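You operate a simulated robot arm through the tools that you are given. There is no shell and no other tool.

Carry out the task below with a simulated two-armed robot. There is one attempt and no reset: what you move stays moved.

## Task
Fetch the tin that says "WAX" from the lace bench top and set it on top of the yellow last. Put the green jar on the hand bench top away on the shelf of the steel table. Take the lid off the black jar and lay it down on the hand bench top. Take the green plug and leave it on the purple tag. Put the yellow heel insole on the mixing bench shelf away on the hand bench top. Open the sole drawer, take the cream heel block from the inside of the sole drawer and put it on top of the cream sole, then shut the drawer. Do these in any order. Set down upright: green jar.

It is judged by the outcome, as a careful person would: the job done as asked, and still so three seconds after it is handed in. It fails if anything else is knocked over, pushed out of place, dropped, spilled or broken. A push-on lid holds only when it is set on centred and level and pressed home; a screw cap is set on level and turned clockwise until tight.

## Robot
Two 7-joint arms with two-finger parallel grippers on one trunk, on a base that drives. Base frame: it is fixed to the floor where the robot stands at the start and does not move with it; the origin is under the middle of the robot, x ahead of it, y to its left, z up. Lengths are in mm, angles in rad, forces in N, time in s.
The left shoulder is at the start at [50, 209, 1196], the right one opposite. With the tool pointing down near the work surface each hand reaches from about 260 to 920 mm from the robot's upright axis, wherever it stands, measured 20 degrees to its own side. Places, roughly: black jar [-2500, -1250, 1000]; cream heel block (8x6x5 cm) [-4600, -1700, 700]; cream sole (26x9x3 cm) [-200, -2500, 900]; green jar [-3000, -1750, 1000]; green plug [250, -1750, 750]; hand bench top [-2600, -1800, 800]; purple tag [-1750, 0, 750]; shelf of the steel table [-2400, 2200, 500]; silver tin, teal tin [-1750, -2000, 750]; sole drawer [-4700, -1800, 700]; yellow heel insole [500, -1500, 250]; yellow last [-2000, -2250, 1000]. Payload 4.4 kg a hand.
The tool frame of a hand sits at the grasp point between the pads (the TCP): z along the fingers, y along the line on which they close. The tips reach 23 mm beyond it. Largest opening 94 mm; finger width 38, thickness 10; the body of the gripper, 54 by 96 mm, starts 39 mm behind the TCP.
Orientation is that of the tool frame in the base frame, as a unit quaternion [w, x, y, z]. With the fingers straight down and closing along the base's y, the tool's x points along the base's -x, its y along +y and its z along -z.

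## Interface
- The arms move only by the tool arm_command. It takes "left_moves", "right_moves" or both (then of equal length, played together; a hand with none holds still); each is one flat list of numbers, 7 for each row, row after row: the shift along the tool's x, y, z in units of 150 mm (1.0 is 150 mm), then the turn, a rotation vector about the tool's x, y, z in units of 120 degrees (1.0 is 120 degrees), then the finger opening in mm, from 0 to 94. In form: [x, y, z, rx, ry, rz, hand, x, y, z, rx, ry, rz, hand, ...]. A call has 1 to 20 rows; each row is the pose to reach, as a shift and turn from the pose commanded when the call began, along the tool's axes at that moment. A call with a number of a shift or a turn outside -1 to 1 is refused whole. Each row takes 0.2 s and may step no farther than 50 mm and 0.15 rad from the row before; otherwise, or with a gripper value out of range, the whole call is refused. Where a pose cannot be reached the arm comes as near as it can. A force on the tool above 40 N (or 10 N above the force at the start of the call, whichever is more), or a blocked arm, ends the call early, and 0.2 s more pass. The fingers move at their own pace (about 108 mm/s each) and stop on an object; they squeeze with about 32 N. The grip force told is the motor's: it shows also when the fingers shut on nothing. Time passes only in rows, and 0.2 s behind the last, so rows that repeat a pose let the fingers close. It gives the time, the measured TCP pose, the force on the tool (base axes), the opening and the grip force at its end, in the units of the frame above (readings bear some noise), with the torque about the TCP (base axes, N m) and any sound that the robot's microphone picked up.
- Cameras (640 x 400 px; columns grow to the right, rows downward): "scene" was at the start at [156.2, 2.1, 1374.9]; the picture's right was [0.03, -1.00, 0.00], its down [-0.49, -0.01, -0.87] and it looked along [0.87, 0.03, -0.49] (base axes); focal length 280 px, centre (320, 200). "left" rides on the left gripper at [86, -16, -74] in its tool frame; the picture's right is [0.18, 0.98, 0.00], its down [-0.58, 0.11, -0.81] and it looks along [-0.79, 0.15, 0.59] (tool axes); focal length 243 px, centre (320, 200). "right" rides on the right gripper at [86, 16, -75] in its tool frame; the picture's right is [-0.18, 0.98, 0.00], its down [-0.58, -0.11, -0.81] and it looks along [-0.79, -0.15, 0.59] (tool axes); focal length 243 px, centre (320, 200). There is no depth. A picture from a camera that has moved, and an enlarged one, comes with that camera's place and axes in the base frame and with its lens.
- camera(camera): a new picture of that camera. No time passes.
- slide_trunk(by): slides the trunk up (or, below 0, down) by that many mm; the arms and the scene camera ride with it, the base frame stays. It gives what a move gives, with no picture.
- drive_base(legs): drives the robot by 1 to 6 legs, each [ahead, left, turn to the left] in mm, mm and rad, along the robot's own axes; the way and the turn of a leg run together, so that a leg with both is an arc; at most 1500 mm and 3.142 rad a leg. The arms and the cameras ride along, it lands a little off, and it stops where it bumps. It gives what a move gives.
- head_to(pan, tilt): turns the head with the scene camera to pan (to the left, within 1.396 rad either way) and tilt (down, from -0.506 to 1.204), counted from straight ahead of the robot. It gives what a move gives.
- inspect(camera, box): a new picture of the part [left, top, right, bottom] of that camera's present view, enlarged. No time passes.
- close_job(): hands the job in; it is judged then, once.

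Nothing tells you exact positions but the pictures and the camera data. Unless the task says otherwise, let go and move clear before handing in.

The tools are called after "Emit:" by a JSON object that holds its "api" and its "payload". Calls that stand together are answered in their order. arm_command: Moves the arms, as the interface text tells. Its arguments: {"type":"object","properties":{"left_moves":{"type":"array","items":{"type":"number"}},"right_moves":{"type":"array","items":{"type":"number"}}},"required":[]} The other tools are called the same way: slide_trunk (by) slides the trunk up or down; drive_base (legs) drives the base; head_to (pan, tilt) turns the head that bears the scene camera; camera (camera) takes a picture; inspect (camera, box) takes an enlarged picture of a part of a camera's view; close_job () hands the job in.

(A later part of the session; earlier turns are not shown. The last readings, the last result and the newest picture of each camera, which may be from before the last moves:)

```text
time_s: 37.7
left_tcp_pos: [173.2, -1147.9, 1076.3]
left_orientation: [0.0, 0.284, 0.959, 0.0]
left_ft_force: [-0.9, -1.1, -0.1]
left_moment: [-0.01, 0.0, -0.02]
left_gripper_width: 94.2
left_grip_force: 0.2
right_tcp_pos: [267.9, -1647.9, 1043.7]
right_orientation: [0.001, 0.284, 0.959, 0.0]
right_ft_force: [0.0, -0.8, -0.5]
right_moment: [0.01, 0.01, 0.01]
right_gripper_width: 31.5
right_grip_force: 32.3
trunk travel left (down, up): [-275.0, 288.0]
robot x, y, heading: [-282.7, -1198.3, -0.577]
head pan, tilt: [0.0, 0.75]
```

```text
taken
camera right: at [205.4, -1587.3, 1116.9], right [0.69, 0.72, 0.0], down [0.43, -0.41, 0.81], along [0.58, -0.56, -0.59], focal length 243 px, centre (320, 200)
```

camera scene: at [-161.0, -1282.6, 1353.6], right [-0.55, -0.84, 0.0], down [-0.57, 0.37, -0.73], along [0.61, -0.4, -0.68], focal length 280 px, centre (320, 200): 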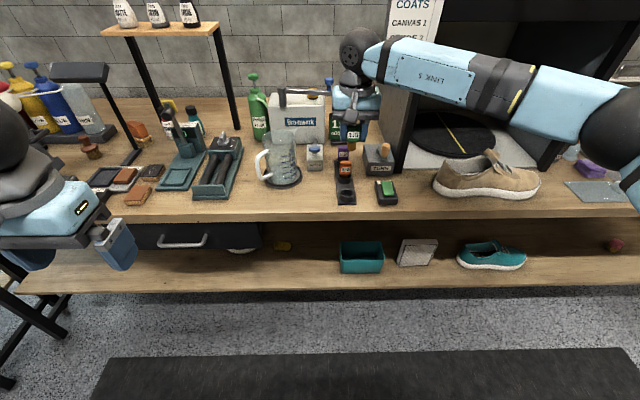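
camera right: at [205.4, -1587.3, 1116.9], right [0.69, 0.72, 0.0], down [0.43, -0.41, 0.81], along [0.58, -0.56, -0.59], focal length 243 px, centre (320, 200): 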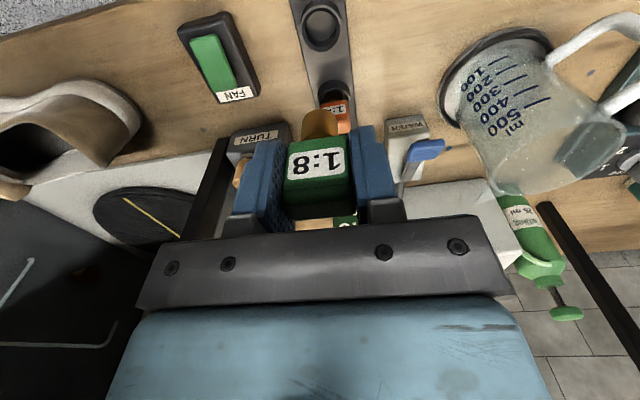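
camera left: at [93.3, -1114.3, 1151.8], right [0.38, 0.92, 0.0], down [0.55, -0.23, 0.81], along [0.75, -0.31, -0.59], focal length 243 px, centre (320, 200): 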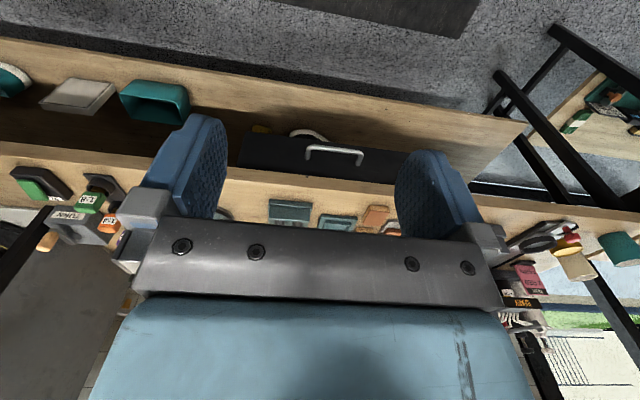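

Plug extracted. Now retracting the right hand near the body before lowering the trunk for the insole.

Emit:
{"api": "arm_command", "payload": {"right_moves": [0.25, 0, -0.1, 0, 0, 0, 20, 0.5, 0, -0.2, 0, 0, 0, 20, 0.75, 0, -0.3, 0, 0, 0, 20, 1.0, 0, -0.4, 0, 0, 0, 20]}}

Emit:
{"api": "arm_command", "payload": {"right_moves": [0.25, -0.15, 0, 0, 0, 0, 20, 0.5, -0.3, 0, 0, 0, 0, 20, 0.75, -0.45, 0, 0, 0, 0, 20, 1.0, -0.6, 0, 0, 0, 0, 20]}}

Emit:
{"api": "arm_command", "payload": {"right_moves": [0.25, -0.15, 0, 0, 0, 0, 20, 0.4, -0.3, 0, 0, 0, 0, 20]}}

Emit:
{"api": "head_to", "payload": {"pan": 0.25, "tilt": 0.9}}

Emit:
{"api": "camera", "payload": {"camera": "scene"}}

```text
time_s: 38.7
left_tcp_pos: [172.8, -1146.7, 1078.0]
left_orientation: [0.0, 0.284, 0.959, 0.0]
left_ft_force: [-0.3, 0.1, 0.1]
left_moment: [0.0, 0.01, 0.0]
left_gripper_width: 93.9
left_grip_force: 0.0
right_tcp_pos: [141.3, -1565.8, 1102.1]
right_orientation: [0.0, 0.285, 0.958, 0.0]
right_ft_force: [-0.4, 0.4, -0.6]
right_moment: [0.01, -0.01, -0.01]
right_gripper_width: 31.4
right_grip_force: 31.7
trunk travel left (down, up): [-275.0, 288.0]
robot x, y, heading: [-286.0, -1200.1, -0.576]
head pan, tilt: [0.0, 0.75]
```

```text
time_s: 39.7
left_tcp_pos: [173.4, -1147.9, 1078.2]
left_orientation: [0.0, 0.284, 0.959, -0.001]
left_ft_force: [1.1, -0.3, 0.2]
left_moment: [0.02, -0.01, 0.02]
left_gripper_width: 94.3
left_grip_force: 0.0
right_tcp_pos: [-32.3, -1559.1, 1104.1]
right_orientation: [0.001, 0.285, 0.959, 0.001]
right_ft_force: [0.1, -0.6, -1.1]
right_moment: [0.0, 0.0, 0.01]
right_gripper_width: 31.5
right_grip_force: 32.2
trunk travel left (down, up): [-275.0, 288.0]
robot x, y, heading: [-283.5, -1199.3, -0.572]
head pan, tilt: [0.0, 0.75]
```

```text
time_s: 40.3
left_tcp_pos: [173.4, -1147.6, 1078.0]
left_orientation: [0.0, 0.284, 0.959, 0.0]
left_ft_force: [0.3, -0.4, -0.5]
left_moment: [-0.01, -0.01, -0.02]
left_gripper_width: 94.0
left_grip_force: 0.1
right_tcp_pos: [-107.3, -1565.4, 1104.6]
right_orientation: [0.0, 0.285, 0.959, 0.0]
right_ft_force: [-1.0, 0.5, -0.4]
right_moment: [0.01, 0.02, 0.02]
right_gripper_width: 31.4
right_grip_force: 32.1
trunk travel left (down, up): [-275.0, 288.0]
robot x, y, heading: [-286.2, -1198.2, -0.575]
head pan, tilt: [0.0, 0.75]
```

```text
time_s: 41.1
left_tcp_pos: [174.4, -1147.4, 1075.8]
left_orientation: [0.0, 0.284, 0.959, 0.0]
left_ft_force: [0.3, -0.1, 0.0]
left_moment: [-0.03, -0.03, 0.0]
left_gripper_width: 94.0
left_grip_force: 0.1
right_tcp_pos: [-107.1, -1565.2, 1105.0]
right_orientation: [0.001, 0.285, 0.958, 0.001]
right_ft_force: [0.5, 0.2, -0.8]
right_moment: [-0.02, 0.02, -0.04]
right_gripper_width: 31.5
right_grip_force: 32.2
trunk travel left (down, up): [-275.0, 288.0]
robot x, y, heading: [-284.3, -1199.1, -0.579]
head pan, tilt: [0.25, 0.901]
```

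```text
taken
camera scene: at [-159.1, -1261.7, 1341.8], right [-0.32, -0.95, 0.0], down [-0.74, 0.25, -0.62], along [0.59, -0.2, -0.78], focal length 280 px, centre (320, 200)
```

scene: 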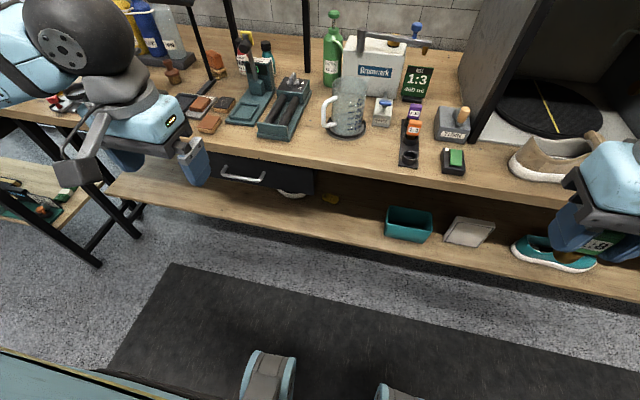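

The insole is visible under the bench. Zooming in to fix its position.

Emit:
{"api": "inspect", "payload": {"camera": "scene", "box": [270, 160, 390, 235]}}

Emit:
{"api": "inspect", "payload": {"camera": "left", "box": [200, 90, 360, 190]}}

```text
5.33 times, centred on (330, 198) of scene
camera zoom: at [-159.1, -1261.7, 1341.8], right [-0.32, -0.95, 0.0], down [-0.74, 0.25, -0.62], along [0.59, -0.2, -0.78], focal length 1491 px, centre (267, 213)
```

zoom: 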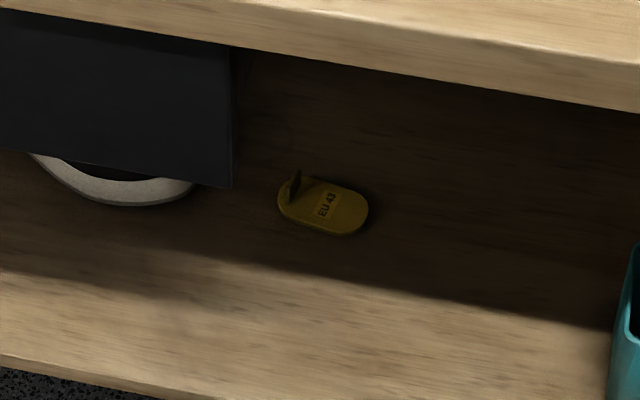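

```text
4.00 times, centred on (280, 140) of left
camera zoom: at [93.4, -1114.4, 1151.8], right [0.38, 0.92, 0.0], down [0.55, -0.23, 0.81], along [0.75, -0.31, -0.59], focal length 970 px, centre (480, 440)
```

zoom: 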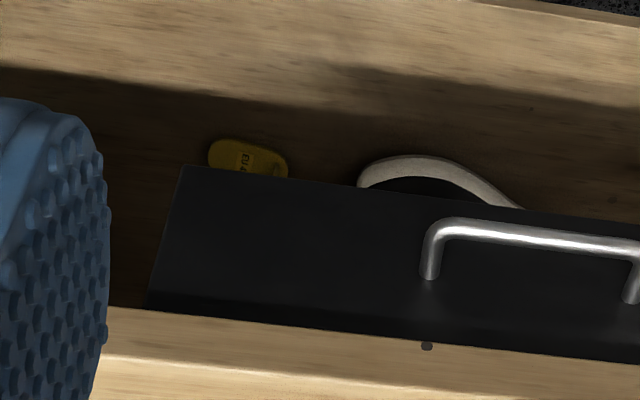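

The pad centre is near (565, -1556, 368) with its tab ~27 mm left. The hand camera would hit the shelf if the hand goes in as is, so I'll roll the left hand 180° (camera on top) before reaching in.

Emit:
{"api": "arm_command", "payload": {"left_moves": [0, 0, 0, 0, 0, 0.068, 60, 0, 0, 0, 0, 0, 0.136, 60, 0, 0, 0, 0, 0, 0.204, 60, 0, 0, 0, 0, 0, 0.272, 60, 0, 0, 0, 0, 0, 0.34, 60, 0, 0, 0, 0, 0, 0.408, 60, 0, 0, 0, 0, 0, 0.476, 60, 0, 0, 0, 0, 0, 0.544, 60, 0, 0, 0, 0, 0, 0.612, 60, 0, 0, 0, 0, 0, 0.68, 60, 0, 0, 0, 0, 0, 0.75, 60]}}

```text
time_s: 43.5
left_tcp_pos: [112.3, -1172.6, 1143.1]
left_orientation: [0.001, 0.846, 0.534, -0.009]
left_ft_force: [-0.5, -0.2, 0.5]
left_moment: [-0.04, -0.08, -0.02]
left_gripper_width: 60.2
left_grip_force: 0.0
left hand out of reach, approached as far as the arm can: row 9, 10, 11
right_tcp_pos: [-109.0, -1566.0, 1103.4]
right_orientation: [0.001, 0.285, 0.959, 0.001]
right_ft_force: [-0.5, -0.5, -0.9]
right_moment: [-0.02, -0.05, 0.01]
right_gripper_width: 31.6
right_grip_force: 32.1
trunk travel left (down, up): [-275.0, 288.0]
robot x, y, heading: [-284.5, -1203.0, -0.574]
head pan, tilt: [0.25, 0.901]
```

Positive roll hits a limit. I'll go back and try the other direction.

Emit:
{"api": "arm_command", "payload": {"left_moves": [0, 0, 0, 0, 0, -0.068, 60, 0, 0, 0, 0, 0, -0.136, 60, 0, 0, 0, 0, 0, -0.204, 60, 0, 0, 0, 0, 0, -0.272, 60, 0, 0, 0, 0, 0, -0.34, 60, 0, 0, 0, 0, 0, -0.408, 60, 0, 0, 0, 0, 0, -0.476, 60, 0, 0, 0, 0, 0, -0.544, 60, 0, 0, 0, 0, 0, -0.612, 60, 0, 0, 0, 0, 0, -0.68, 60, 0, 0, 0, 0, 0, -0.75, 60]}}

Emit:
{"api": "arm_command", "payload": {"left_moves": [0, 0, 0, 0, 0, -0.068, 60, 0, 0, 0, 0, 0, -0.136, 60, 0, 0, 0, 0, 0, -0.204, 60, 0, 0, 0, 0, 0, -0.272, 60, 0, 0, 0, 0, 0, -0.34, 60, 0, 0, 0, 0, 0, -0.408, 60, 0, 0, 0, 0, 0, -0.476, 60, 0, 0, 0, 0, 0, -0.544, 60, 0, 0, 0, 0, 0, -0.612, 60, 0, 0, 0, 0, 0, -0.68, 60, 0, 0, 0, 0, 0, -0.75, 60]}}

```text
time_s: 45.9
left_tcp_pos: [114.9, -1172.9, 1141.8]
left_orientation: [-0.007, 0.22, 0.975, -0.009]
left_ft_force: [-0.1, -0.5, 0.2]
left_moment: [-0.05, 0.02, 0.01]
left_gripper_width: 59.7
left_grip_force: 0.2
right_tcp_pos: [-107.4, -1565.5, 1104.7]
right_orientation: [-0.001, 0.285, 0.959, 0.0]
right_ft_force: [0.9, -0.1, -0.6]
right_moment: [-0.01, 0.0, 0.03]
right_gripper_width: 31.4
right_grip_force: 32.1
trunk travel left (down, up): [-275.0, 288.0]
robot x, y, heading: [-286.4, -1198.6, -0.574]
head pan, tilt: [0.25, 0.901]
```

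```text
time_s: 48.3
left_tcp_pos: [114.3, -1172.3, 1142.5]
left_orientation: [-0.011, -0.534, 0.845, -0.002]
left_ft_force: [-0.4, 0.5, -0.4]
left_moment: [0.01, 0.01, 0.03]
left_gripper_width: 59.9
left_grip_force: 0.2
right_tcp_pos: [-106.4, -1565.7, 1104.3]
right_orientation: [0.0, 0.285, 0.958, 0.0]
right_ft_force: [-0.4, -0.1, -1.7]
right_moment: [-0.01, -0.01, -0.02]
right_gripper_width: 31.6
right_grip_force: 31.8
trunk travel left (down, up): [-275.0, 288.0]
robot x, y, heading: [-283.5, -1195.8, -0.577]
head pan, tilt: [0.25, 0.901]
```

Negative roll works. Continuing the remaining ~82°.

Emit:
{"api": "arm_command", "payload": {"left_moves": [0, 0, 0, 0, 0, -0.068, 60, 0, 0, 0, 0, 0, -0.136, 60, 0, 0, 0, 0, 0, -0.204, 60, 0, 0, 0, 0, 0, -0.272, 60, 0, 0, 0, 0, 0, -0.34, 60, 0, 0, 0, 0, 0, -0.408, 60, 0, 0, 0, 0, 0, -0.476, 60, 0, 0, 0, 0, 0, -0.544, 60, 0, 0, 0, 0, 0, -0.612, 60, 0, 0, 0, 0, 0, -0.687, 60]}}

```text
refused: row 10 steps farther than a row can; nothing moved
```

Emit:
{"api": "arm_command", "payload": {"left_moves": [0, 0, 0, 0, 0, -0.068, 60, 0, 0, 0, 0, 0, -0.136, 60, 0, 0, 0, 0, 0, -0.204, 60, 0, 0, 0, 0, 0, -0.272, 60, 0, 0, 0, 0, 0, -0.34, 60, 0, 0, 0, 0, 0, -0.408, 60, 0, 0, 0, 0, 0, -0.476, 60, 0, 0, 0, 0, 0, -0.544, 60, 0, 0, 0, 0, 0, -0.612, 60, 0, 0, 0, 0, 0, -0.68, 60]}}

Emit:
{"api": "camera", "payload": {"camera": "scene"}}

```text
time_s: 50.5
left_tcp_pos: [113.2, -1172.7, 1142.7]
left_orientation: [0.009, 0.957, -0.291, -0.006]
left_ft_force: [0.2, -0.5, 0.1]
left_moment: [0.0, -0.02, -0.01]
left_gripper_width: 59.8
left_grip_force: 0.0
right_tcp_pos: [-107.3, -1565.4, 1104.1]
right_orientation: [0.0, 0.285, 0.958, 0.0]
right_ft_force: [0.3, -0.4, -1.2]
right_moment: [0.0, 0.03, -0.01]
right_gripper_width: 31.3
right_grip_force: 31.9
trunk travel left (down, up): [-275.0, 288.0]
robot x, y, heading: [-282.9, -1197.3, -0.577]
head pan, tilt: [0.25, 0.901]
```

```text
taken
camera scene: at [-159.0, -1261.6, 1341.8], right [-0.32, -0.95, 0.0], down [-0.74, 0.25, -0.62], along [0.59, -0.2, -0.78], focal length 280 px, centre (320, 200)
```

scene: 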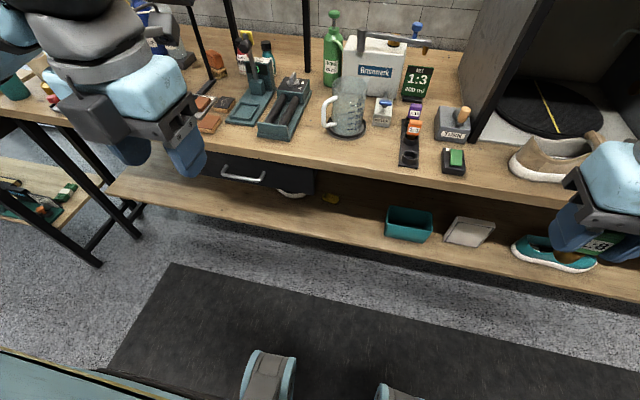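

Left hand is now rolled with the camera forward/on top. Lowering the trunk and easing a bit closer.

Emit:
{"api": "slide_trunk", "payload": {"by": -270}}

Emit:
{"api": "drive_base", "payload": {"legs": [[60, 0, 0]]}}

Emit:
{"api": "camera", "payload": {"camera": "scene"}}

Emit:
{"api": "camera", "payload": {"camera": "left"}}

```text
time_s: 53.2
left_tcp_pos: [113.9, -1172.3, 872.7]
left_orientation: [0.009, 0.957, -0.291, -0.007]
left_ft_force: [-0.3, 0.6, 0.1]
left_moment: [0.0, 0.06, 0.0]
left_gripper_width: 60.1
left_grip_force: 0.1
right_tcp_pos: [-106.5, -1564.8, 833.9]
right_orientation: [0.0, 0.285, 0.959, 0.001]
right_ft_force: [-0.4, 0.1, -1.2]
right_moment: [0.01, -0.02, 0.0]
right_gripper_width: 31.6
right_grip_force: 31.9
trunk travel left (down, up): [-5.0, 558.0]
robot x, y, heading: [-283.1, -1204.3, -0.579]
head pan, tilt: [0.25, 0.901]
```

```text
time_s: 54.2
left_tcp_pos: [164.8, -1205.3, 871.9]
left_orientation: [0.009, 0.956, -0.292, -0.007]
left_ft_force: [0.1, 0.3, 0.5]
left_moment: [0.04, -0.02, -0.01]
left_gripper_width: 59.9
left_grip_force: 0.0
right_tcp_pos: [-56.3, -1597.1, 835.2]
right_orientation: [0.0, 0.284, 0.959, 0.0]
right_ft_force: [-0.1, -0.6, 0.1]
right_moment: [-0.01, 0.02, 0.0]
right_gripper_width: 31.4
right_grip_force: 32.2
trunk travel left (down, up): [-5.0, 558.0]
robot x, y, heading: [-237.0, -1230.5, -0.576]
head pan, tilt: [0.25, 0.901]
```

```text
taken
camera scene: at [-108.5, -1294.5, 1071.7], right [-0.32, -0.95, 0.0], down [-0.74, 0.25, -0.62], along [0.59, -0.2, -0.78], focal length 280 px, centre (320, 200)
```

scene: 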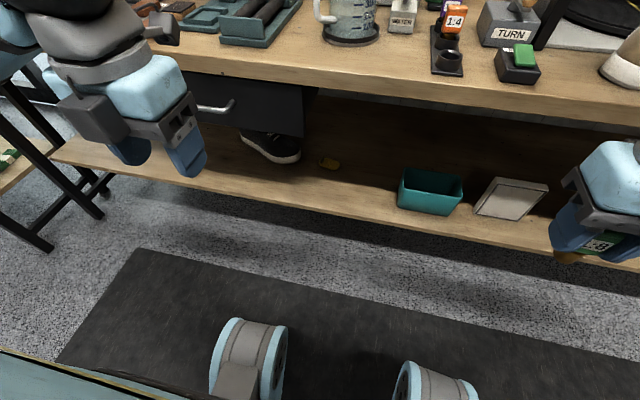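

```text
taken
camera left: at [247.5, -1238.9, 945.2], right [-0.39, -0.92, 0.02], down [-0.53, 0.24, 0.81], along [-0.75, 0.31, -0.58], focal length 243 px, centre (320, 200)
```

left: 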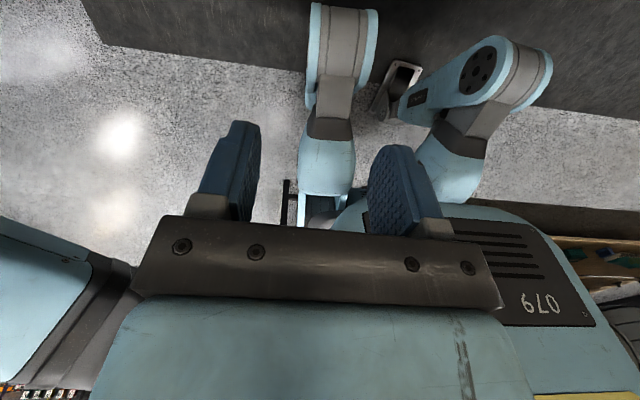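

The scene camera is now lower and closer. Zoom on the insole again for a refined estimate.

Emit:
{"api": "inspect", "payload": {"camera": "scene", "box": [280, 130, 380, 192]}}

```text
6.40 times, centred on (330, 161) of scene
camera zoom: at [-108.5, -1294.5, 1071.7], right [-0.32, -0.95, 0.0], down [-0.74, 0.25, -0.62], along [0.59, -0.2, -0.78], focal length 1790 px, centre (256, 450)
```

zoom: 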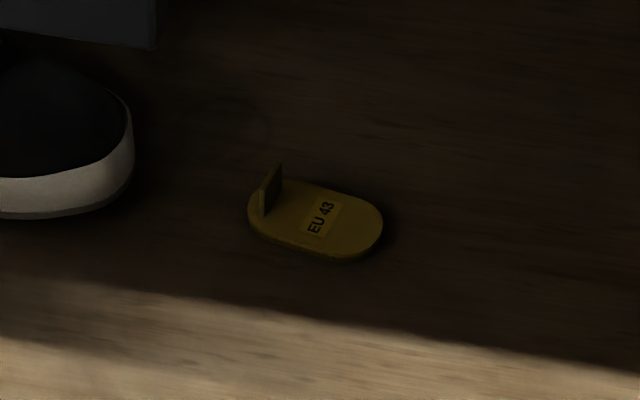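

Refined: tab at about (575, -1536, 389), pad top ~376. Now I'll lower the left hand and pitch it forward to about 33° below horizontal.

Emit:
{"api": "arm_command", "payload": {"left_moves": [0.08, 0.03, 0.12, 0, 0.059, 0, 60, 0.16, 0.06, 0.25, 0, 0.118, 0, 60, 0.24, 0.09, 0.37, 0, 0.177, 0, 60, 0.32, 0.12, 0.5, 0, 0.236, 0, 60, 0.4, 0.15, 0.62, 0, 0.295, 0, 60, 0.48, 0.18, 0.75, 0, 0.354, 0, 60, 0.56, 0.21, 0.87, 0, 0.413, 0, 60, 0.64, 0.25, 1.0, 0, 0.472, 0, 60]}}

Emit:
{"api": "camera", "payload": {"camera": "scene"}}

Emit:
{"api": "camera", "payload": {"camera": "left"}}

```text
time_s: 56.0
left_tcp_pos: [231.1, -1315.8, 722.3]
left_orientation: [0.144, 0.856, -0.26, 0.422]
left_ft_force: [-0.4, 0.3, -0.2]
left_moment: [-0.02, 0.02, -0.02]
left_gripper_width: 60.1
left_grip_force: 0.3
left hand out of reach, approached as far as the arm can: row 1, 2, 3, 4, 5, 6, 7, 8
right_tcp_pos: [-56.2, -1598.6, 835.0]
right_orientation: [0.0, 0.284, 0.959, 0.0]
right_ft_force: [0.3, 0.2, -0.1]
right_moment: [-0.01, 0.02, 0.0]
right_gripper_width: 31.6
right_grip_force: 32.2
trunk travel left (down, up): [-5.0, 558.0]
robot x, y, heading: [-236.2, -1234.8, -0.575]
head pan, tilt: [0.25, 0.901]
```

```text
taken
camera scene: at [-109.2, -1294.6, 1071.8], right [-0.32, -0.95, 0.0], down [-0.74, 0.25, -0.62], along [0.59, -0.2, -0.78], focal length 280 px, centre (320, 200)
```

scene: 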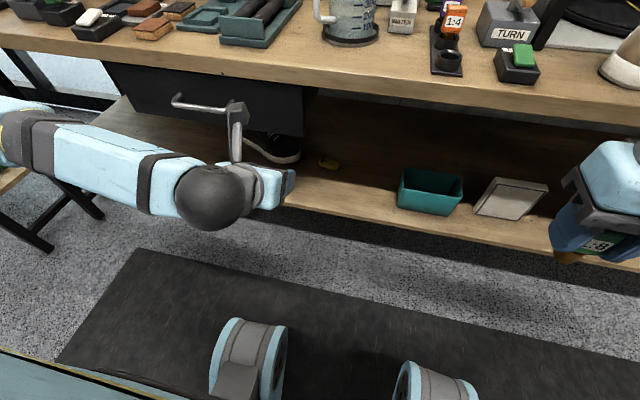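

```text
taken
camera left: at [237.1, -1295.9, 835.8], right [-0.46, -0.87, 0.18], down [-0.88, 0.48, 0.02], along [-0.1, -0.14, -0.98], focal length 243 px, centre (320, 200)
```

left: 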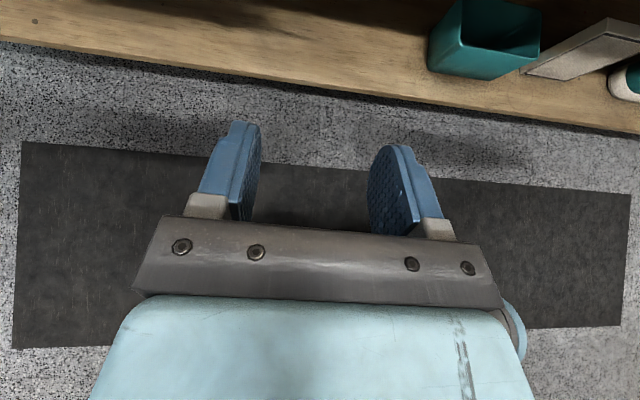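

The hand is pitched about 37° down at (231, -1316, 722). Lowering it in front of the shelf before going in.

Emit:
{"api": "arm_command", "payload": {"left_moves": [-0.2, -0.006, 0.144, 0, 0, 0, 60, -0.4, -0.012, 0.288, 0, 0, 0, 60, -0.6, -0.018, 0.432, 0, 0, 0, 60, -0.8, -0.024, 0.577, 0, 0, 0, 60, -0.957, -0.032, 0.721, 0, 0, 0, 60]}}

Emit:
{"api": "camera", "payload": {"camera": "left"}}

Emit:
{"api": "camera", "payload": {"camera": "scene"}}

```text
time_s: 57.2
left_tcp_pos: [209.8, -1363.6, 573.8]
left_orientation: [0.132, 0.862, -0.256, 0.417]
left_ft_force: [-0.5, -0.5, 0.1]
left_moment: [-0.02, 0.01, -0.01]
left_gripper_width: 59.9
left_grip_force: 0.1
left hand out of reach, approached as far as the arm can: row 2, 3, 4, 5
right_tcp_pos: [-54.6, -1597.3, 833.5]
right_orientation: [0.0, 0.285, 0.959, 0.0]
right_ft_force: [0.3, -0.1, -1.0]
right_moment: [-0.01, -0.01, -0.03]
right_gripper_width: 31.6
right_grip_force: 32.2
trunk travel left (down, up): [-5.0, 558.0]
robot x, y, heading: [-234.3, -1233.5, -0.574]
head pan, tilt: [0.25, 0.901]
```

```text
taken
camera left: at [216.2, -1346.1, 687.5], right [-0.45, -0.88, 0.16], down [-0.89, 0.46, 0.04], along [-0.11, -0.12, -0.99], focal length 243 px, centre (320, 200)
```

left: 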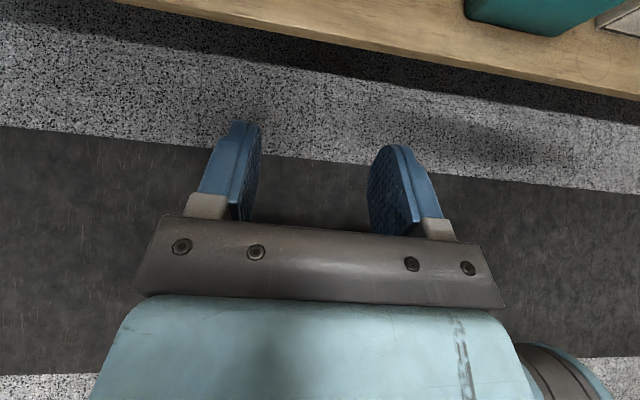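

```text
taken
camera scene: at [-108.2, -1294.5, 1071.7], right [-0.32, -0.95, 0.0], down [-0.74, 0.25, -0.62], along [0.59, -0.2, -0.78], focal length 280 px, centre (320, 200)
```

scene: 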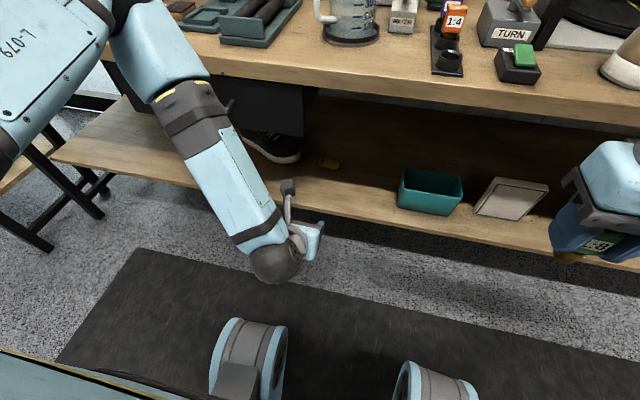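

The elbow is a bit close to the bench front, so I'll back up 50 mm and then extend the hand forward gradually while checking.

Emit:
{"api": "drive_base", "payload": {"legs": [[-50, 0, 0]]}}

Emit:
{"api": "arm_command", "payload": {"left_moves": [0.085, -0.05, 0.2, 0, 0, 0, 60, 0.17, -0.1, 0.4, 0, 0, 0, 60, 0.255, -0.15, 0.6, 0, 0, 0, 60, 0.338, -0.19, 0.77, 0, 0, 0, 60]}}

Emit:
{"api": "camera", "payload": {"camera": "scene"}}

```text
time_s: 58.1
left_tcp_pos: [167.5, -1335.1, 574.8]
left_orientation: [0.133, 0.861, -0.257, 0.419]
left_ft_force: [0.4, -0.5, -0.4]
left_moment: [-0.02, -0.01, -0.02]
left_gripper_width: 59.8
left_grip_force: 0.1
right_tcp_pos: [-98.4, -1570.7, 835.0]
right_orientation: [0.001, 0.285, 0.959, 0.0]
right_ft_force: [0.1, 0.0, -0.4]
right_moment: [0.01, 0.0, -0.02]
right_gripper_width: 31.4
right_grip_force: 32.0
trunk travel left (down, up): [-5.0, 558.0]
robot x, y, heading: [-277.3, -1204.7, -0.577]
head pan, tilt: [0.25, 0.901]
```

```text
time_s: 59.1
left_tcp_pos: [284.2, -1390.5, 549.5]
left_orientation: [0.128, 0.863, -0.255, 0.417]
left_ft_force: [0.0, -0.3, 0.5]
left_moment: [0.02, -0.04, -0.01]
left_gripper_width: 60.0
left_grip_force: 0.1
left hand out of reach, approached as far as the arm can: row 1, 2, 3, 4
right_tcp_pos: [-98.4, -1569.6, 835.5]
right_orientation: [0.0, 0.285, 0.959, -0.001]
right_ft_force: [-0.1, -0.4, -0.1]
right_moment: [0.02, -0.01, 0.0]
right_gripper_width: 31.2
right_grip_force: 31.9
trunk travel left (down, up): [-5.0, 558.0]
robot x, y, heading: [-277.3, -1208.4, -0.579]
head pan, tilt: [0.25, 0.901]
```

```text
taken
camera scene: at [-150.2, -1267.2, 1071.7], right [-0.32, -0.95, 0.0], down [-0.74, 0.25, -0.62], along [0.59, -0.2, -0.78], focal length 280 px, centre (320, 200)
```

scene: 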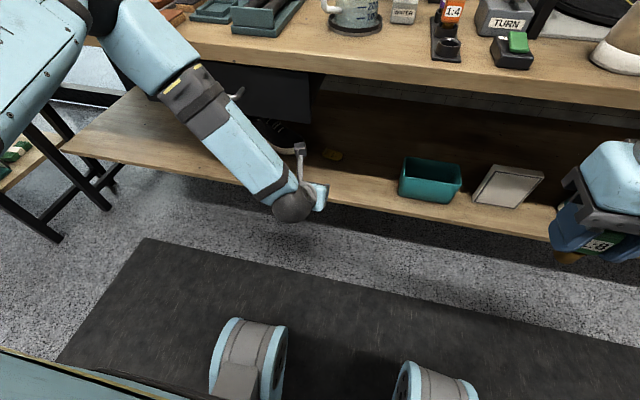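

The elbow-up posture under the drawer looks risky for the left arm; the right arm will suit this insole better later, when it's free of the plug. I'll back out safely and deliver the plug first.

Emit:
{"api": "arm_command", "payload": {"left_moves": [-0.085, 0.05, -0.2, 0, 0, 0, 60, -0.17, 0.1, -0.4, 0, 0, 0, 60, -0.255, 0.15, -0.6, 0, 0, 0, 60, -0.338, 0.19, -0.77, 0, 0, 0, 60]}}

Emit:
{"api": "drive_base", "payload": {"legs": [[-250, 0, 0]]}}

Emit:
{"api": "slide_trunk", "payload": {"by": 270}}

Emit:
{"api": "head_to", "payload": {"pan": 0.0, "tilt": 0.6}}

Emit:
{"api": "camera", "payload": {"camera": "scene"}}

```text
time_s: 60.1
left_tcp_pos: [166.1, -1348.5, 582.2]
left_orientation: [0.133, 0.861, -0.257, 0.419]
left_ft_force: [-0.7, -0.4, -0.2]
left_moment: [0.01, 0.02, -0.01]
left_gripper_width: 60.0
left_grip_force: 0.1
right_tcp_pos: [-98.6, -1569.7, 834.1]
right_orientation: [0.0, 0.285, 0.959, 0.0]
right_ft_force: [0.9, -0.8, 0.1]
right_moment: [0.0, 0.01, 0.02]
right_gripper_width: 31.8
right_grip_force: 31.9
trunk travel left (down, up): [-5.0, 558.0]
robot x, y, heading: [-275.1, -1207.4, -0.575]
head pan, tilt: [0.25, 0.901]
```

```text
time_s: 61.9
left_tcp_pos: [-43.8, -1212.5, 580.8]
left_orientation: [0.133, 0.861, -0.257, 0.419]
left_ft_force: [1.6, -1.1, -0.5]
left_moment: [0.01, 0.0, 0.01]
left_gripper_width: 60.0
left_grip_force: 0.1
right_tcp_pos: [-306.6, -1433.4, 833.8]
right_orientation: [0.0, 0.285, 0.959, 0.0]
right_ft_force: [-0.3, -0.4, -0.4]
right_moment: [0.0, 0.0, 0.03]
right_gripper_width: 31.6
right_grip_force: 32.4
trunk travel left (down, up): [-5.0, 558.0]
robot x, y, heading: [-487.1, -1073.3, -0.582]
head pan, tilt: [0.25, 0.901]
```

```text
time_s: 64.7
left_tcp_pos: [-44.1, -1212.3, 851.9]
left_orientation: [0.133, 0.861, -0.257, 0.418]
left_ft_force: [-0.4, 0.7, 0.4]
left_moment: [0.0, 0.01, -0.02]
left_gripper_width: 60.0
left_grip_force: 0.0
right_tcp_pos: [-307.8, -1433.5, 1104.5]
right_orientation: [0.0, 0.284, 0.959, 0.001]
right_ft_force: [0.0, 0.4, 0.1]
right_moment: [0.02, -0.02, -0.04]
right_gripper_width: 31.7
right_grip_force: 31.9
trunk travel left (down, up): [-275.0, 288.0]
robot x, y, heading: [-483.5, -1071.7, -0.575]
head pan, tilt: [0.25, 0.901]
```

```text
time_s: 65.5
left_tcp_pos: [-43.9, -1212.5, 850.9]
left_orientation: [0.133, 0.861, -0.257, 0.418]
left_ft_force: [-0.2, 0.1, 0.4]
left_moment: [0.01, -0.04, 0.01]
left_gripper_width: 60.3
left_grip_force: 0.0
right_tcp_pos: [-307.7, -1433.8, 1104.2]
right_orientation: [0.0, 0.286, 0.958, 0.0]
right_ft_force: [0.0, 0.4, -0.7]
right_moment: [0.0, -0.01, 0.01]
right_gripper_width: 31.5
right_grip_force: 31.7
trunk travel left (down, up): [-275.0, 288.0]
robot x, y, heading: [-483.1, -1070.3, -0.579]
head pan, tilt: [0.0, 0.6]
```

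```text
taken
camera scene: at [-356.8, -1155.1, 1366.5], right [-0.55, -0.84, 0.0], down [-0.47, 0.31, -0.82], along [0.69, -0.45, -0.57], focal length 280 px, centre (320, 200)
```

scene: 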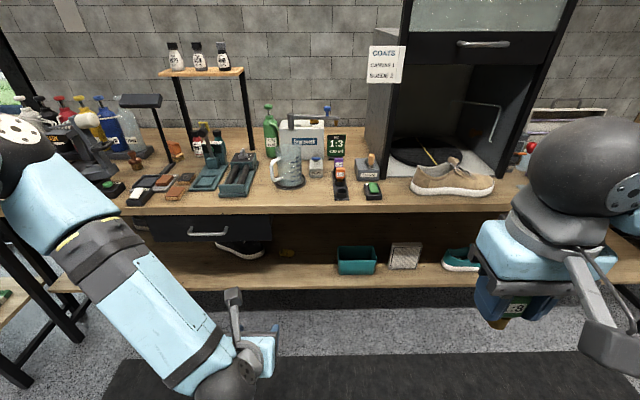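

Backed out cleanly. Returning the left hand to its standard pointing-down posture.

Emit:
{"api": "arm_command", "payload": {"left_moves": [0.125, 0, -0.097, 0, -0.055, 0, 60, 0.25, 0, -0.195, 0, -0.11, 0, 60, 0.375, 0, -0.292, 0, -0.165, 0, 60, 0.5, 0, -0.39, 0, -0.22, 0, 60, 0.625, 0, -0.487, 0, -0.275, 0, 60, 0.75, 0, -0.585, 0, -0.33, 0, 60, 0.875, 0, -0.68, 0, -0.385, 0, 60, 1.0, 0, -0.78, 0, -0.44, 0, 60]}}

Emit:
{"api": "arm_command", "payload": {"left_moves": [0, 0, 0, 0, 0, 0.068, 60, 0, 0, 0, 0, 0, 0.136, 60, 0, 0, 0, 0, 0, 0.204, 60, 0, 0, 0, 0, 0, 0.272, 60, 0, 0, 0, 0, 0, 0.34, 60, 0, 0, 0, 0, 0, 0.408, 60, 0, 0, 0, 0, 0, 0.476, 60, 0, 0, 0, 0, 0, 0.544, 60, 0, 0, 0, 0, 0, 0.612, 60, 0, 0, 0, 0, 0, 0.68, 60, 0, 0, 0, 0, 0, 0.75, 60]}}

Emit:
{"api": "arm_command", "payload": {"left_moves": [0, 0, 0, 0, 0, 0.068, 60, 0, 0, 0, 0, 0, 0.136, 60, 0, 0, 0, 0, 0, 0.204, 60, 0, 0, 0, 0, 0, 0.272, 60, 0, 0, 0, 0, 0, 0.34, 60, 0, 0, 0, 0, 0, 0.408, 60, 0, 0, 0, 0, 0, 0.476, 60, 0, 0, 0, 0, 0, 0.544, 60, 0, 0, 0, 0, 0, 0.612, 60, 0, 0, 0, 0, 0, 0.68, 60, 0, 0, 0, 0, 0, 0.75, 60]}}

```text
time_s: 67.3
left_tcp_pos: [-42.9, -1209.7, 1041.2]
left_orientation: [0.004, 0.957, -0.29, -0.009]
left_ft_force: [-0.3, -0.1, -0.5]
left_moment: [0.03, -0.01, 0.01]
left_gripper_width: 60.4
left_grip_force: 0.0
right_tcp_pos: [-306.9, -1433.8, 1104.3]
right_orientation: [0.0, 0.285, 0.958, 0.0]
right_ft_force: [0.0, -0.4, -0.7]
right_moment: [0.02, -0.03, -0.01]
right_gripper_width: 31.5
right_grip_force: 32.2
trunk travel left (down, up): [-275.0, 288.0]
robot x, y, heading: [-485.0, -1070.6, -0.575]
head pan, tilt: [0.0, 0.6]
```

```text
time_s: 69.7
left_tcp_pos: [-42.4, -1209.8, 1041.8]
left_orientation: [-0.01, -0.471, 0.882, 0.002]
left_ft_force: [-0.2, -0.2, 0.4]
left_moment: [-0.01, 0.01, -0.01]
left_gripper_width: 59.9
left_grip_force: 0.0
right_tcp_pos: [-307.7, -1434.2, 1104.7]
right_orientation: [0.0, 0.285, 0.959, 0.0]
right_ft_force: [0.0, 0.1, -0.7]
right_moment: [0.03, 0.01, -0.02]
right_gripper_width: 31.4
right_grip_force: 32.2
trunk travel left (down, up): [-275.0, 288.0]
robot x, y, heading: [-483.1, -1071.9, -0.575]
head pan, tilt: [0.0, 0.6]
```

```text
time_s: 72.1
left_tcp_pos: [-42.1, -1210.3, 1040.6]
left_orientation: [-0.008, 0.29, 0.957, -0.005]
left_ft_force: [0.2, -0.3, -0.8]
left_moment: [0.0, -0.03, -0.01]
left_gripper_width: 59.8
left_grip_force: 0.1
right_tcp_pos: [-306.8, -1433.5, 1104.4]
right_orientation: [-0.001, 0.285, 0.958, 0.0]
right_ft_force: [-0.2, 0.3, -0.8]
right_moment: [0.01, 0.0, 0.04]
right_gripper_width: 31.5
right_grip_force: 32.1
trunk travel left (down, up): [-275.0, 288.0]
robot x, y, heading: [-489.9, -1072.7, -0.579]
head pan, tilt: [0.0, 0.6]
```

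Both arms are in standard posture. Now I'll move around the island's corner toward the purple tag near (-1800, -100).

Emit:
{"api": "arm_command", "payload": {"left_moves": [0.15, 0.22, -0.08, 0, 0, 0, 60, 0.3, 0.44, -0.16, 0, 0, 0, 60, 0.45, 0.66, -0.24, 0, 0, 0, 60, 0.6, 0.88, -0.32, 0, 0, 0, 60]}}

Emit:
{"api": "drive_base", "payload": {"legs": [[-100, 850, 0], [0, 0, -1.55]]}}

Emit:
{"api": "head_to", "payload": {"pan": -0.8, "tilt": 0.5}}

Emit:
{"api": "camera", "payload": {"camera": "scene"}}

```text
time_s: 73.1
left_tcp_pos: [-43.5, -1046.8, 1087.9]
left_orientation: [-0.007, 0.289, 0.957, -0.005]
left_ft_force: [-0.3, 0.8, 0.2]
left_moment: [-0.02, -0.02, -0.01]
left_gripper_width: 60.1
left_grip_force: 0.0
right_tcp_pos: [-307.7, -1432.4, 1105.4]
right_orientation: [0.0, 0.284, 0.959, -0.001]
right_ft_force: [0.0, 0.9, -0.8]
right_moment: [-0.05, 0.01, -0.02]
right_gripper_width: 31.4
right_grip_force: 32.0
trunk travel left (down, up): [-275.0, 288.0]
robot x, y, heading: [-484.0, -1070.7, -0.575]
head pan, tilt: [0.0, 0.6]
```

```text
time_s: 84.7
left_tcp_pos: [-76.2, -743.1, 1088.3]
left_orientation: [-0.009, 0.878, 0.478, 0.002]
left_ft_force: [0.3, 0.1, -0.2]
left_moment: [0.01, 0.01, 0.0]
left_gripper_width: 59.7
left_grip_force: 0.0
right_tcp_pos: [-465.6, -484.2, 1103.9]
right_orientation: [0.0, 0.876, 0.482, 0.0]
right_ft_force: [0.5, -0.6, -1.0]
right_moment: [0.01, -0.01, -0.01]
right_gripper_width: 31.5
right_grip_force: 32.1
trunk travel left (down, up): [-275.0, 288.0]
robot x, y, heading: [-101.5, -297.9, -2.129]
head pan, tilt: [0.0, 0.6]
```

```text
time_s: 85.9
left_tcp_pos: [-76.3, -743.9, 1087.9]
left_orientation: [-0.008, 0.878, 0.478, 0.002]
left_ft_force: [0.1, -0.4, -0.5]
left_moment: [-0.03, 0.02, 0.0]
left_gripper_width: 60.2
left_grip_force: 0.1
right_tcp_pos: [-467.0, -484.0, 1105.4]
right_orientation: [0.0, 0.876, 0.483, 0.0]
right_ft_force: [0.5, -0.4, 0.3]
right_moment: [0.0, 0.0, -0.01]
right_gripper_width: 31.5
right_grip_force: 32.0
trunk travel left (down, up): [-275.0, 288.0]
robot x, y, heading: [-100.1, -301.7, -2.137]
head pan, tilt: [-0.799, 0.499]
```

```text
taken
camera scene: at [-230.7, -377.5, 1375.6], right [-0.21, 0.98, 0.0], down [0.47, 0.1, -0.88], along [-0.86, -0.18, -0.48], focal length 280 px, centre (320, 200)
```

scene: 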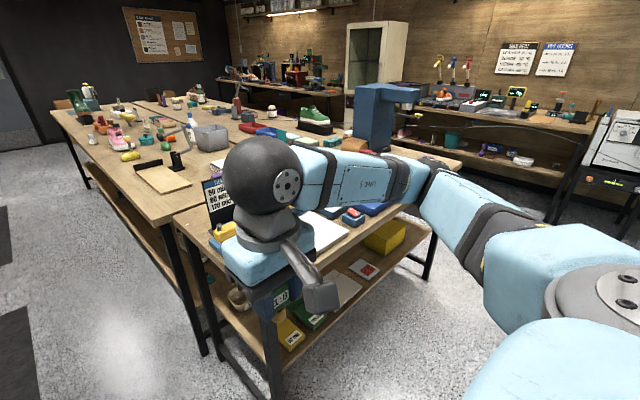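

The way along the island's end is clear. Strafing right toward the tag.

Emit:
{"api": "drive_base", "payload": {"legs": [[0, -800, 0], [0, -650, 0]]}}

Emit:
{"api": "head_to", "payload": {"pan": -0.1, "tilt": 0.7}}

Emit:
{"api": "camera", "payload": {"camera": "scene"}}

```text
time_s: 99.0
left_tcp_pos: [-1300.3, 35.0, 1088.6]
left_orientation: [-0.009, 0.879, 0.476, 0.001]
left_ft_force: [-0.1, 0.0, 0.4]
left_moment: [0.01, 0.02, 0.02]
left_gripper_width: 60.0
left_grip_force: 0.1
right_tcp_pos: [-1689.1, 295.2, 1104.5]
right_orientation: [0.0, 0.877, 0.48, 0.001]
right_ft_force: [0.7, 0.3, -1.0]
right_moment: [0.0, -0.02, 0.0]
right_gripper_width: 31.5
right_grip_force: 32.6
trunk travel left (down, up): [-275.0, 288.0]
robot x, y, heading: [-1326.0, 476.0, -2.142]
head pan, tilt: [-0.799, 0.499]
```

```text
time_s: 100.1
left_tcp_pos: [-1300.5, 35.2, 1087.9]
left_orientation: [-0.008, 0.879, 0.476, 0.002]
left_ft_force: [0.4, 0.3, -0.2]
left_moment: [0.01, -0.01, 0.03]
left_gripper_width: 60.3
left_grip_force: 0.1
right_tcp_pos: [-1688.5, 294.5, 1104.5]
right_orientation: [-0.001, 0.877, 0.481, 0.0]
right_ft_force: [0.2, 0.2, 0.3]
right_moment: [-0.04, 0.03, -0.01]
right_gripper_width: 31.5
right_grip_force: 31.9
trunk travel left (down, up): [-275.0, 288.0]
robot x, y, heading: [-1324.1, 474.3, -2.144]
head pan, tilt: [-0.099, 0.7]
```

```text
taken
camera scene: at [-1416.4, 353.0, 1357.9], right [-0.78, 0.62, 0.0], down [0.4, 0.51, -0.77], along [-0.47, -0.6, -0.64], focal length 280 px, centre (320, 200)
```

scene: 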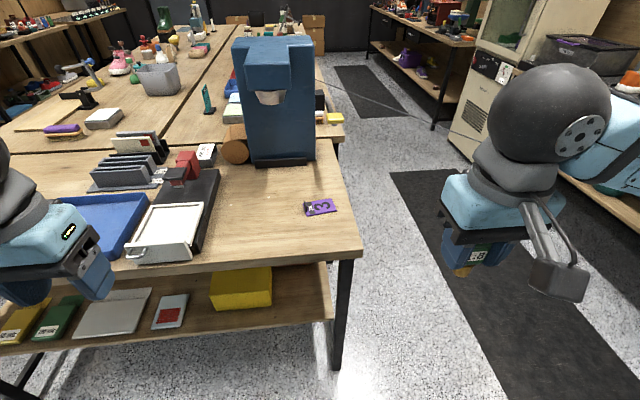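

The purple tag "3" lies flat at the front-right corner of the island table. I'll zoom on it and on the held plug.

Emit:
{"api": "inspect", "payload": {"camera": "scene", "box": [270, 175, 370, 238]}}

Emit:
{"api": "inspect", "payload": {"camera": "scene", "box": [420, 210, 540, 285]}}

Emit:
{"api": "camera", "payload": {"camera": "right"}}

```text
6.35 times, centred on (320, 206) of scene
camera zoom: at [-1416.4, 353.0, 1357.9], right [-0.78, 0.62, 0.0], down [0.4, 0.51, -0.77], along [-0.47, -0.6, -0.64], focal length 1776 px, centre (320, 159)
```

zoom: 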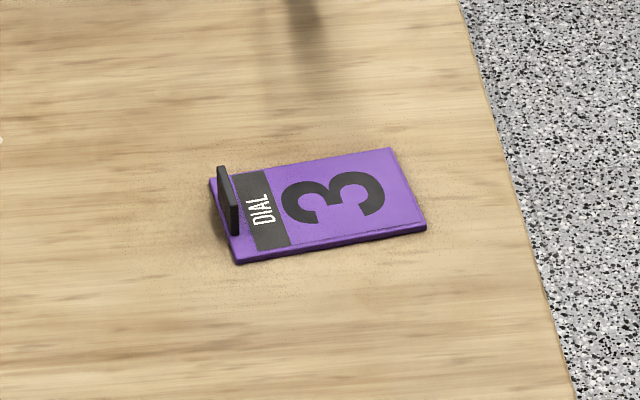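

```text
5.33 times, centred on (480, 248) of scene
camera zoom: at [-1416.4, 353.0, 1357.9], right [-0.78, 0.62, 0.0], down [0.4, 0.51, -0.77], along [-0.47, -0.6, -0.64], focal length 1491 px, centre (-533, -53)
```

zoom: 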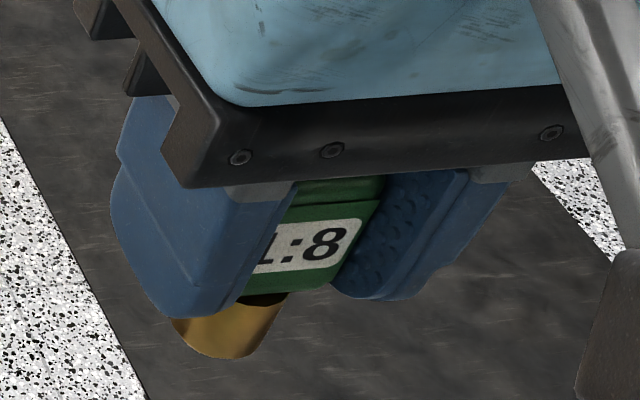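

```text
taken
camera right: at [-1628.1, 359.6, 1177.7], right [0.73, -0.68, 0.0], down [-0.4, -0.43, 0.81], along [-0.55, -0.59, -0.59], focal length 243 px, centre (320, 200)
```

right: 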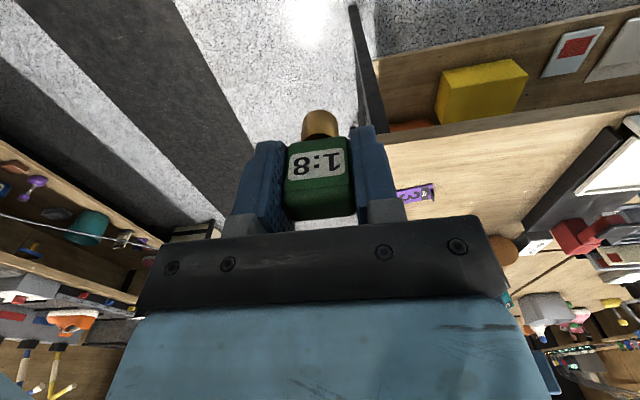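

The tag is an ~85×56 mm plate with a small black tab; the plug's stem extends ~37 mm below the TCP. I'll raise the trunk for a second view to triangulate the tag height.

Emit:
{"api": "slide_trunk", "payload": {"by": 200}}

Emit:
{"api": "inspect", "payload": {"camera": "scene", "box": [270, 195, 370, 258]}}

```text
time_s: 102.3
left_tcp_pos: [-1301.6, 35.4, 1289.3]
left_orientation: [-0.009, 0.879, 0.476, 0.003]
left_ft_force: [0.2, -0.4, -1.1]
left_moment: [-0.05, 0.01, -0.02]
left_gripper_width: 60.0
left_grip_force: 0.0
right_tcp_pos: [-1688.3, 295.5, 1305.1]
right_orientation: [0.0, 0.877, 0.48, 0.0]
right_ft_force: [-0.4, 0.2, -0.3]
right_moment: [-0.01, 0.01, 0.0]
right_gripper_width: 31.4
right_grip_force: 32.0
trunk travel left (down, up): [-475.0, 88.0]
robot x, y, heading: [-1326.7, 477.6, -2.144]
head pan, tilt: [-0.099, 0.7]
```

```text
6.35 times, centred on (320, 226) of scene
camera zoom: at [-1416.4, 352.8, 1557.9], right [-0.79, 0.62, 0.0], down [0.4, 0.51, -0.76], along [-0.47, -0.6, -0.64], focal length 1776 px, centre (320, 32)
```

zoom: 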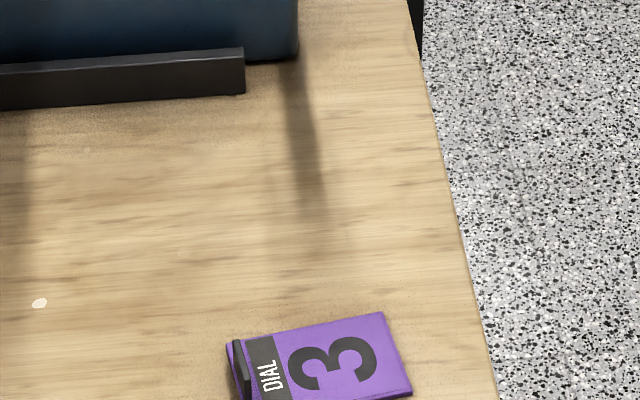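

Tag top is at z≈843, spot at about (-1788, -100). Moving the right hand over it at height, then lowering.

Emit:
{"api": "arm_command", "payload": {"right_moves": [-0.287, 0.095, 0, 0, 0, 0, 20, -0.573, 0.19, 0, 0, 0, 0, 20, -0.86, 0.286, 0, 0, 0, 0, 20]}}

Emit:
{"api": "arm_command", "payload": {"right_moves": [-0.287, 0.095, 0, 0, 0, 0, 20, -0.573, 0.19, 0, 0, 0, 0, 20, -0.86, 0.286, 0, 0, 0, 0, 20]}}

Emit:
{"api": "arm_command", "payload": {"right_moves": [-0.287, 0.095, 0, 0, 0, 0, 20, -0.573, 0.19, 0, 0, 0, 0, 20, -0.86, 0.286, 0, 0, 0, 0, 20, -0.86, 0.286, 0, 0, 0, 0, 20]}}

Emit:
{"api": "slide_trunk", "payload": {"by": -200}}

Emit:
{"api": "camera", "payload": {"camera": "right"}}

Emit:
{"api": "camera", "payload": {"camera": "scene"}}

```text
time_s: 103.1
left_tcp_pos: [-1300.9, 33.6, 1288.6]
left_orientation: [-0.01, 0.879, 0.477, 0.002]
left_ft_force: [-0.1, 0.0, 0.7]
left_moment: [0.02, -0.03, 0.02]
left_gripper_width: 60.2
left_grip_force: 0.1
right_tcp_pos: [-1723.8, 162.8, 1304.1]
right_orientation: [-0.001, 0.877, 0.48, 0.001]
right_ft_force: [0.8, 0.0, -1.0]
right_moment: [0.02, 0.02, 0.01]
right_gripper_width: 31.7
right_grip_force: 32.4
trunk travel left (down, up): [-475.0, 88.0]
robot x, y, heading: [-1324.7, 478.8, -2.14]
head pan, tilt: [-0.099, 0.7]
```

```text
time_s: 103.9
left_tcp_pos: [-1301.6, 33.4, 1287.6]
left_orientation: [-0.009, 0.879, 0.477, 0.003]
left_ft_force: [0.0, 0.6, 0.3]
left_moment: [0.0, 0.0, 0.02]
left_gripper_width: 60.3
left_grip_force: 0.0
right_tcp_pos: [-1757.1, 30.7, 1303.5]
right_orientation: [0.0, 0.877, 0.48, 0.0]
right_ft_force: [-0.3, 0.4, -0.9]
right_moment: [0.0, -0.02, -0.02]
right_gripper_width: 31.4
right_grip_force: 31.7
trunk travel left (down, up): [-475.0, 88.0]
robot x, y, heading: [-1329.4, 475.8, -2.138]
head pan, tilt: [-0.099, 0.7]
```

```text
time_s: 104.9
left_tcp_pos: [-1301.4, 35.4, 1289.3]
left_orientation: [-0.008, 0.879, 0.477, 0.002]
left_ft_force: [0.5, 0.3, 0.5]
left_moment: [-0.02, 0.04, 0.02]
left_gripper_width: 60.1
left_grip_force: 0.0
right_tcp_pos: [-1789.3, -99.1, 1304.2]
right_orientation: [0.001, 0.877, 0.481, 0.0]
right_ft_force: [-0.5, 0.0, -0.9]
right_moment: [0.01, -0.01, 0.0]
right_gripper_width: 31.4
right_grip_force: 32.6
trunk travel left (down, up): [-475.0, 88.0]
robot x, y, heading: [-1327.2, 475.4, -2.14]
head pan, tilt: [-0.099, 0.7]
```

```text
time_s: 107.0
left_tcp_pos: [-1300.6, 34.8, 1088.0]
left_orientation: [-0.009, 0.879, 0.477, 0.002]
left_ft_force: [-0.2, 0.4, 0.1]
left_moment: [0.01, 0.0, -0.01]
left_gripper_width: 60.0
left_grip_force: 0.1
right_tcp_pos: [-1788.6, -100.0, 1104.3]
right_orientation: [0.0, 0.877, 0.48, 0.0]
right_ft_force: [-0.1, 0.2, -0.2]
right_moment: [-0.03, -0.02, 0.0]
right_gripper_width: 31.5
right_grip_force: 31.6
trunk travel left (down, up): [-275.0, 288.0]
robot x, y, heading: [-1329.8, 477.9, -2.143]
head pan, tilt: [-0.099, 0.7]
```

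```text
taken
camera right: at [-1727.5, -35.8, 1178.2], right [0.73, -0.68, 0.0], down [-0.4, -0.43, 0.81], along [-0.55, -0.59, -0.59], focal length 243 px, centre (320, 200)
```

right: 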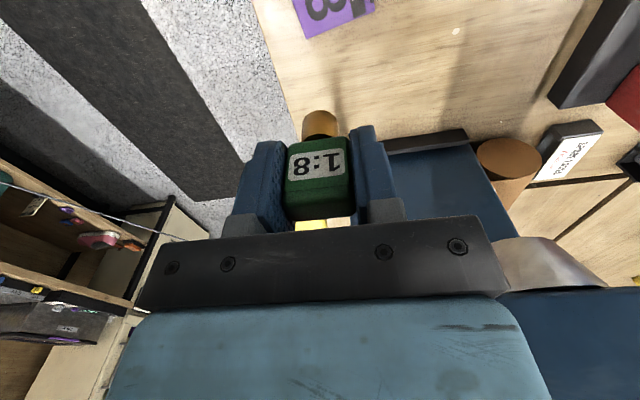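

```text
taken
camera scene: at [-1416.3, 353.1, 1358.0], right [-0.79, 0.62, 0.0], down [0.4, 0.51, -0.77], along [-0.47, -0.6, -0.64], focal length 280 px, centre (320, 200)
```

scene: 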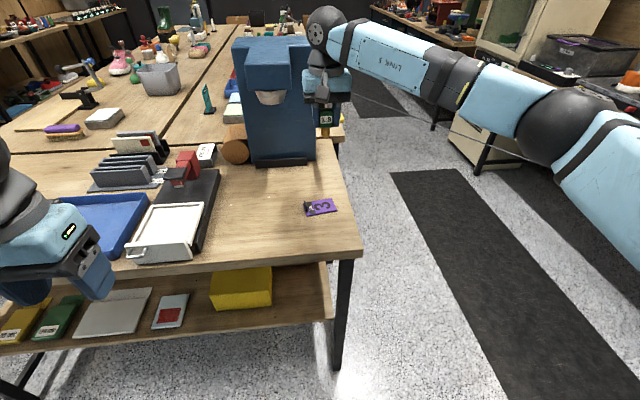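

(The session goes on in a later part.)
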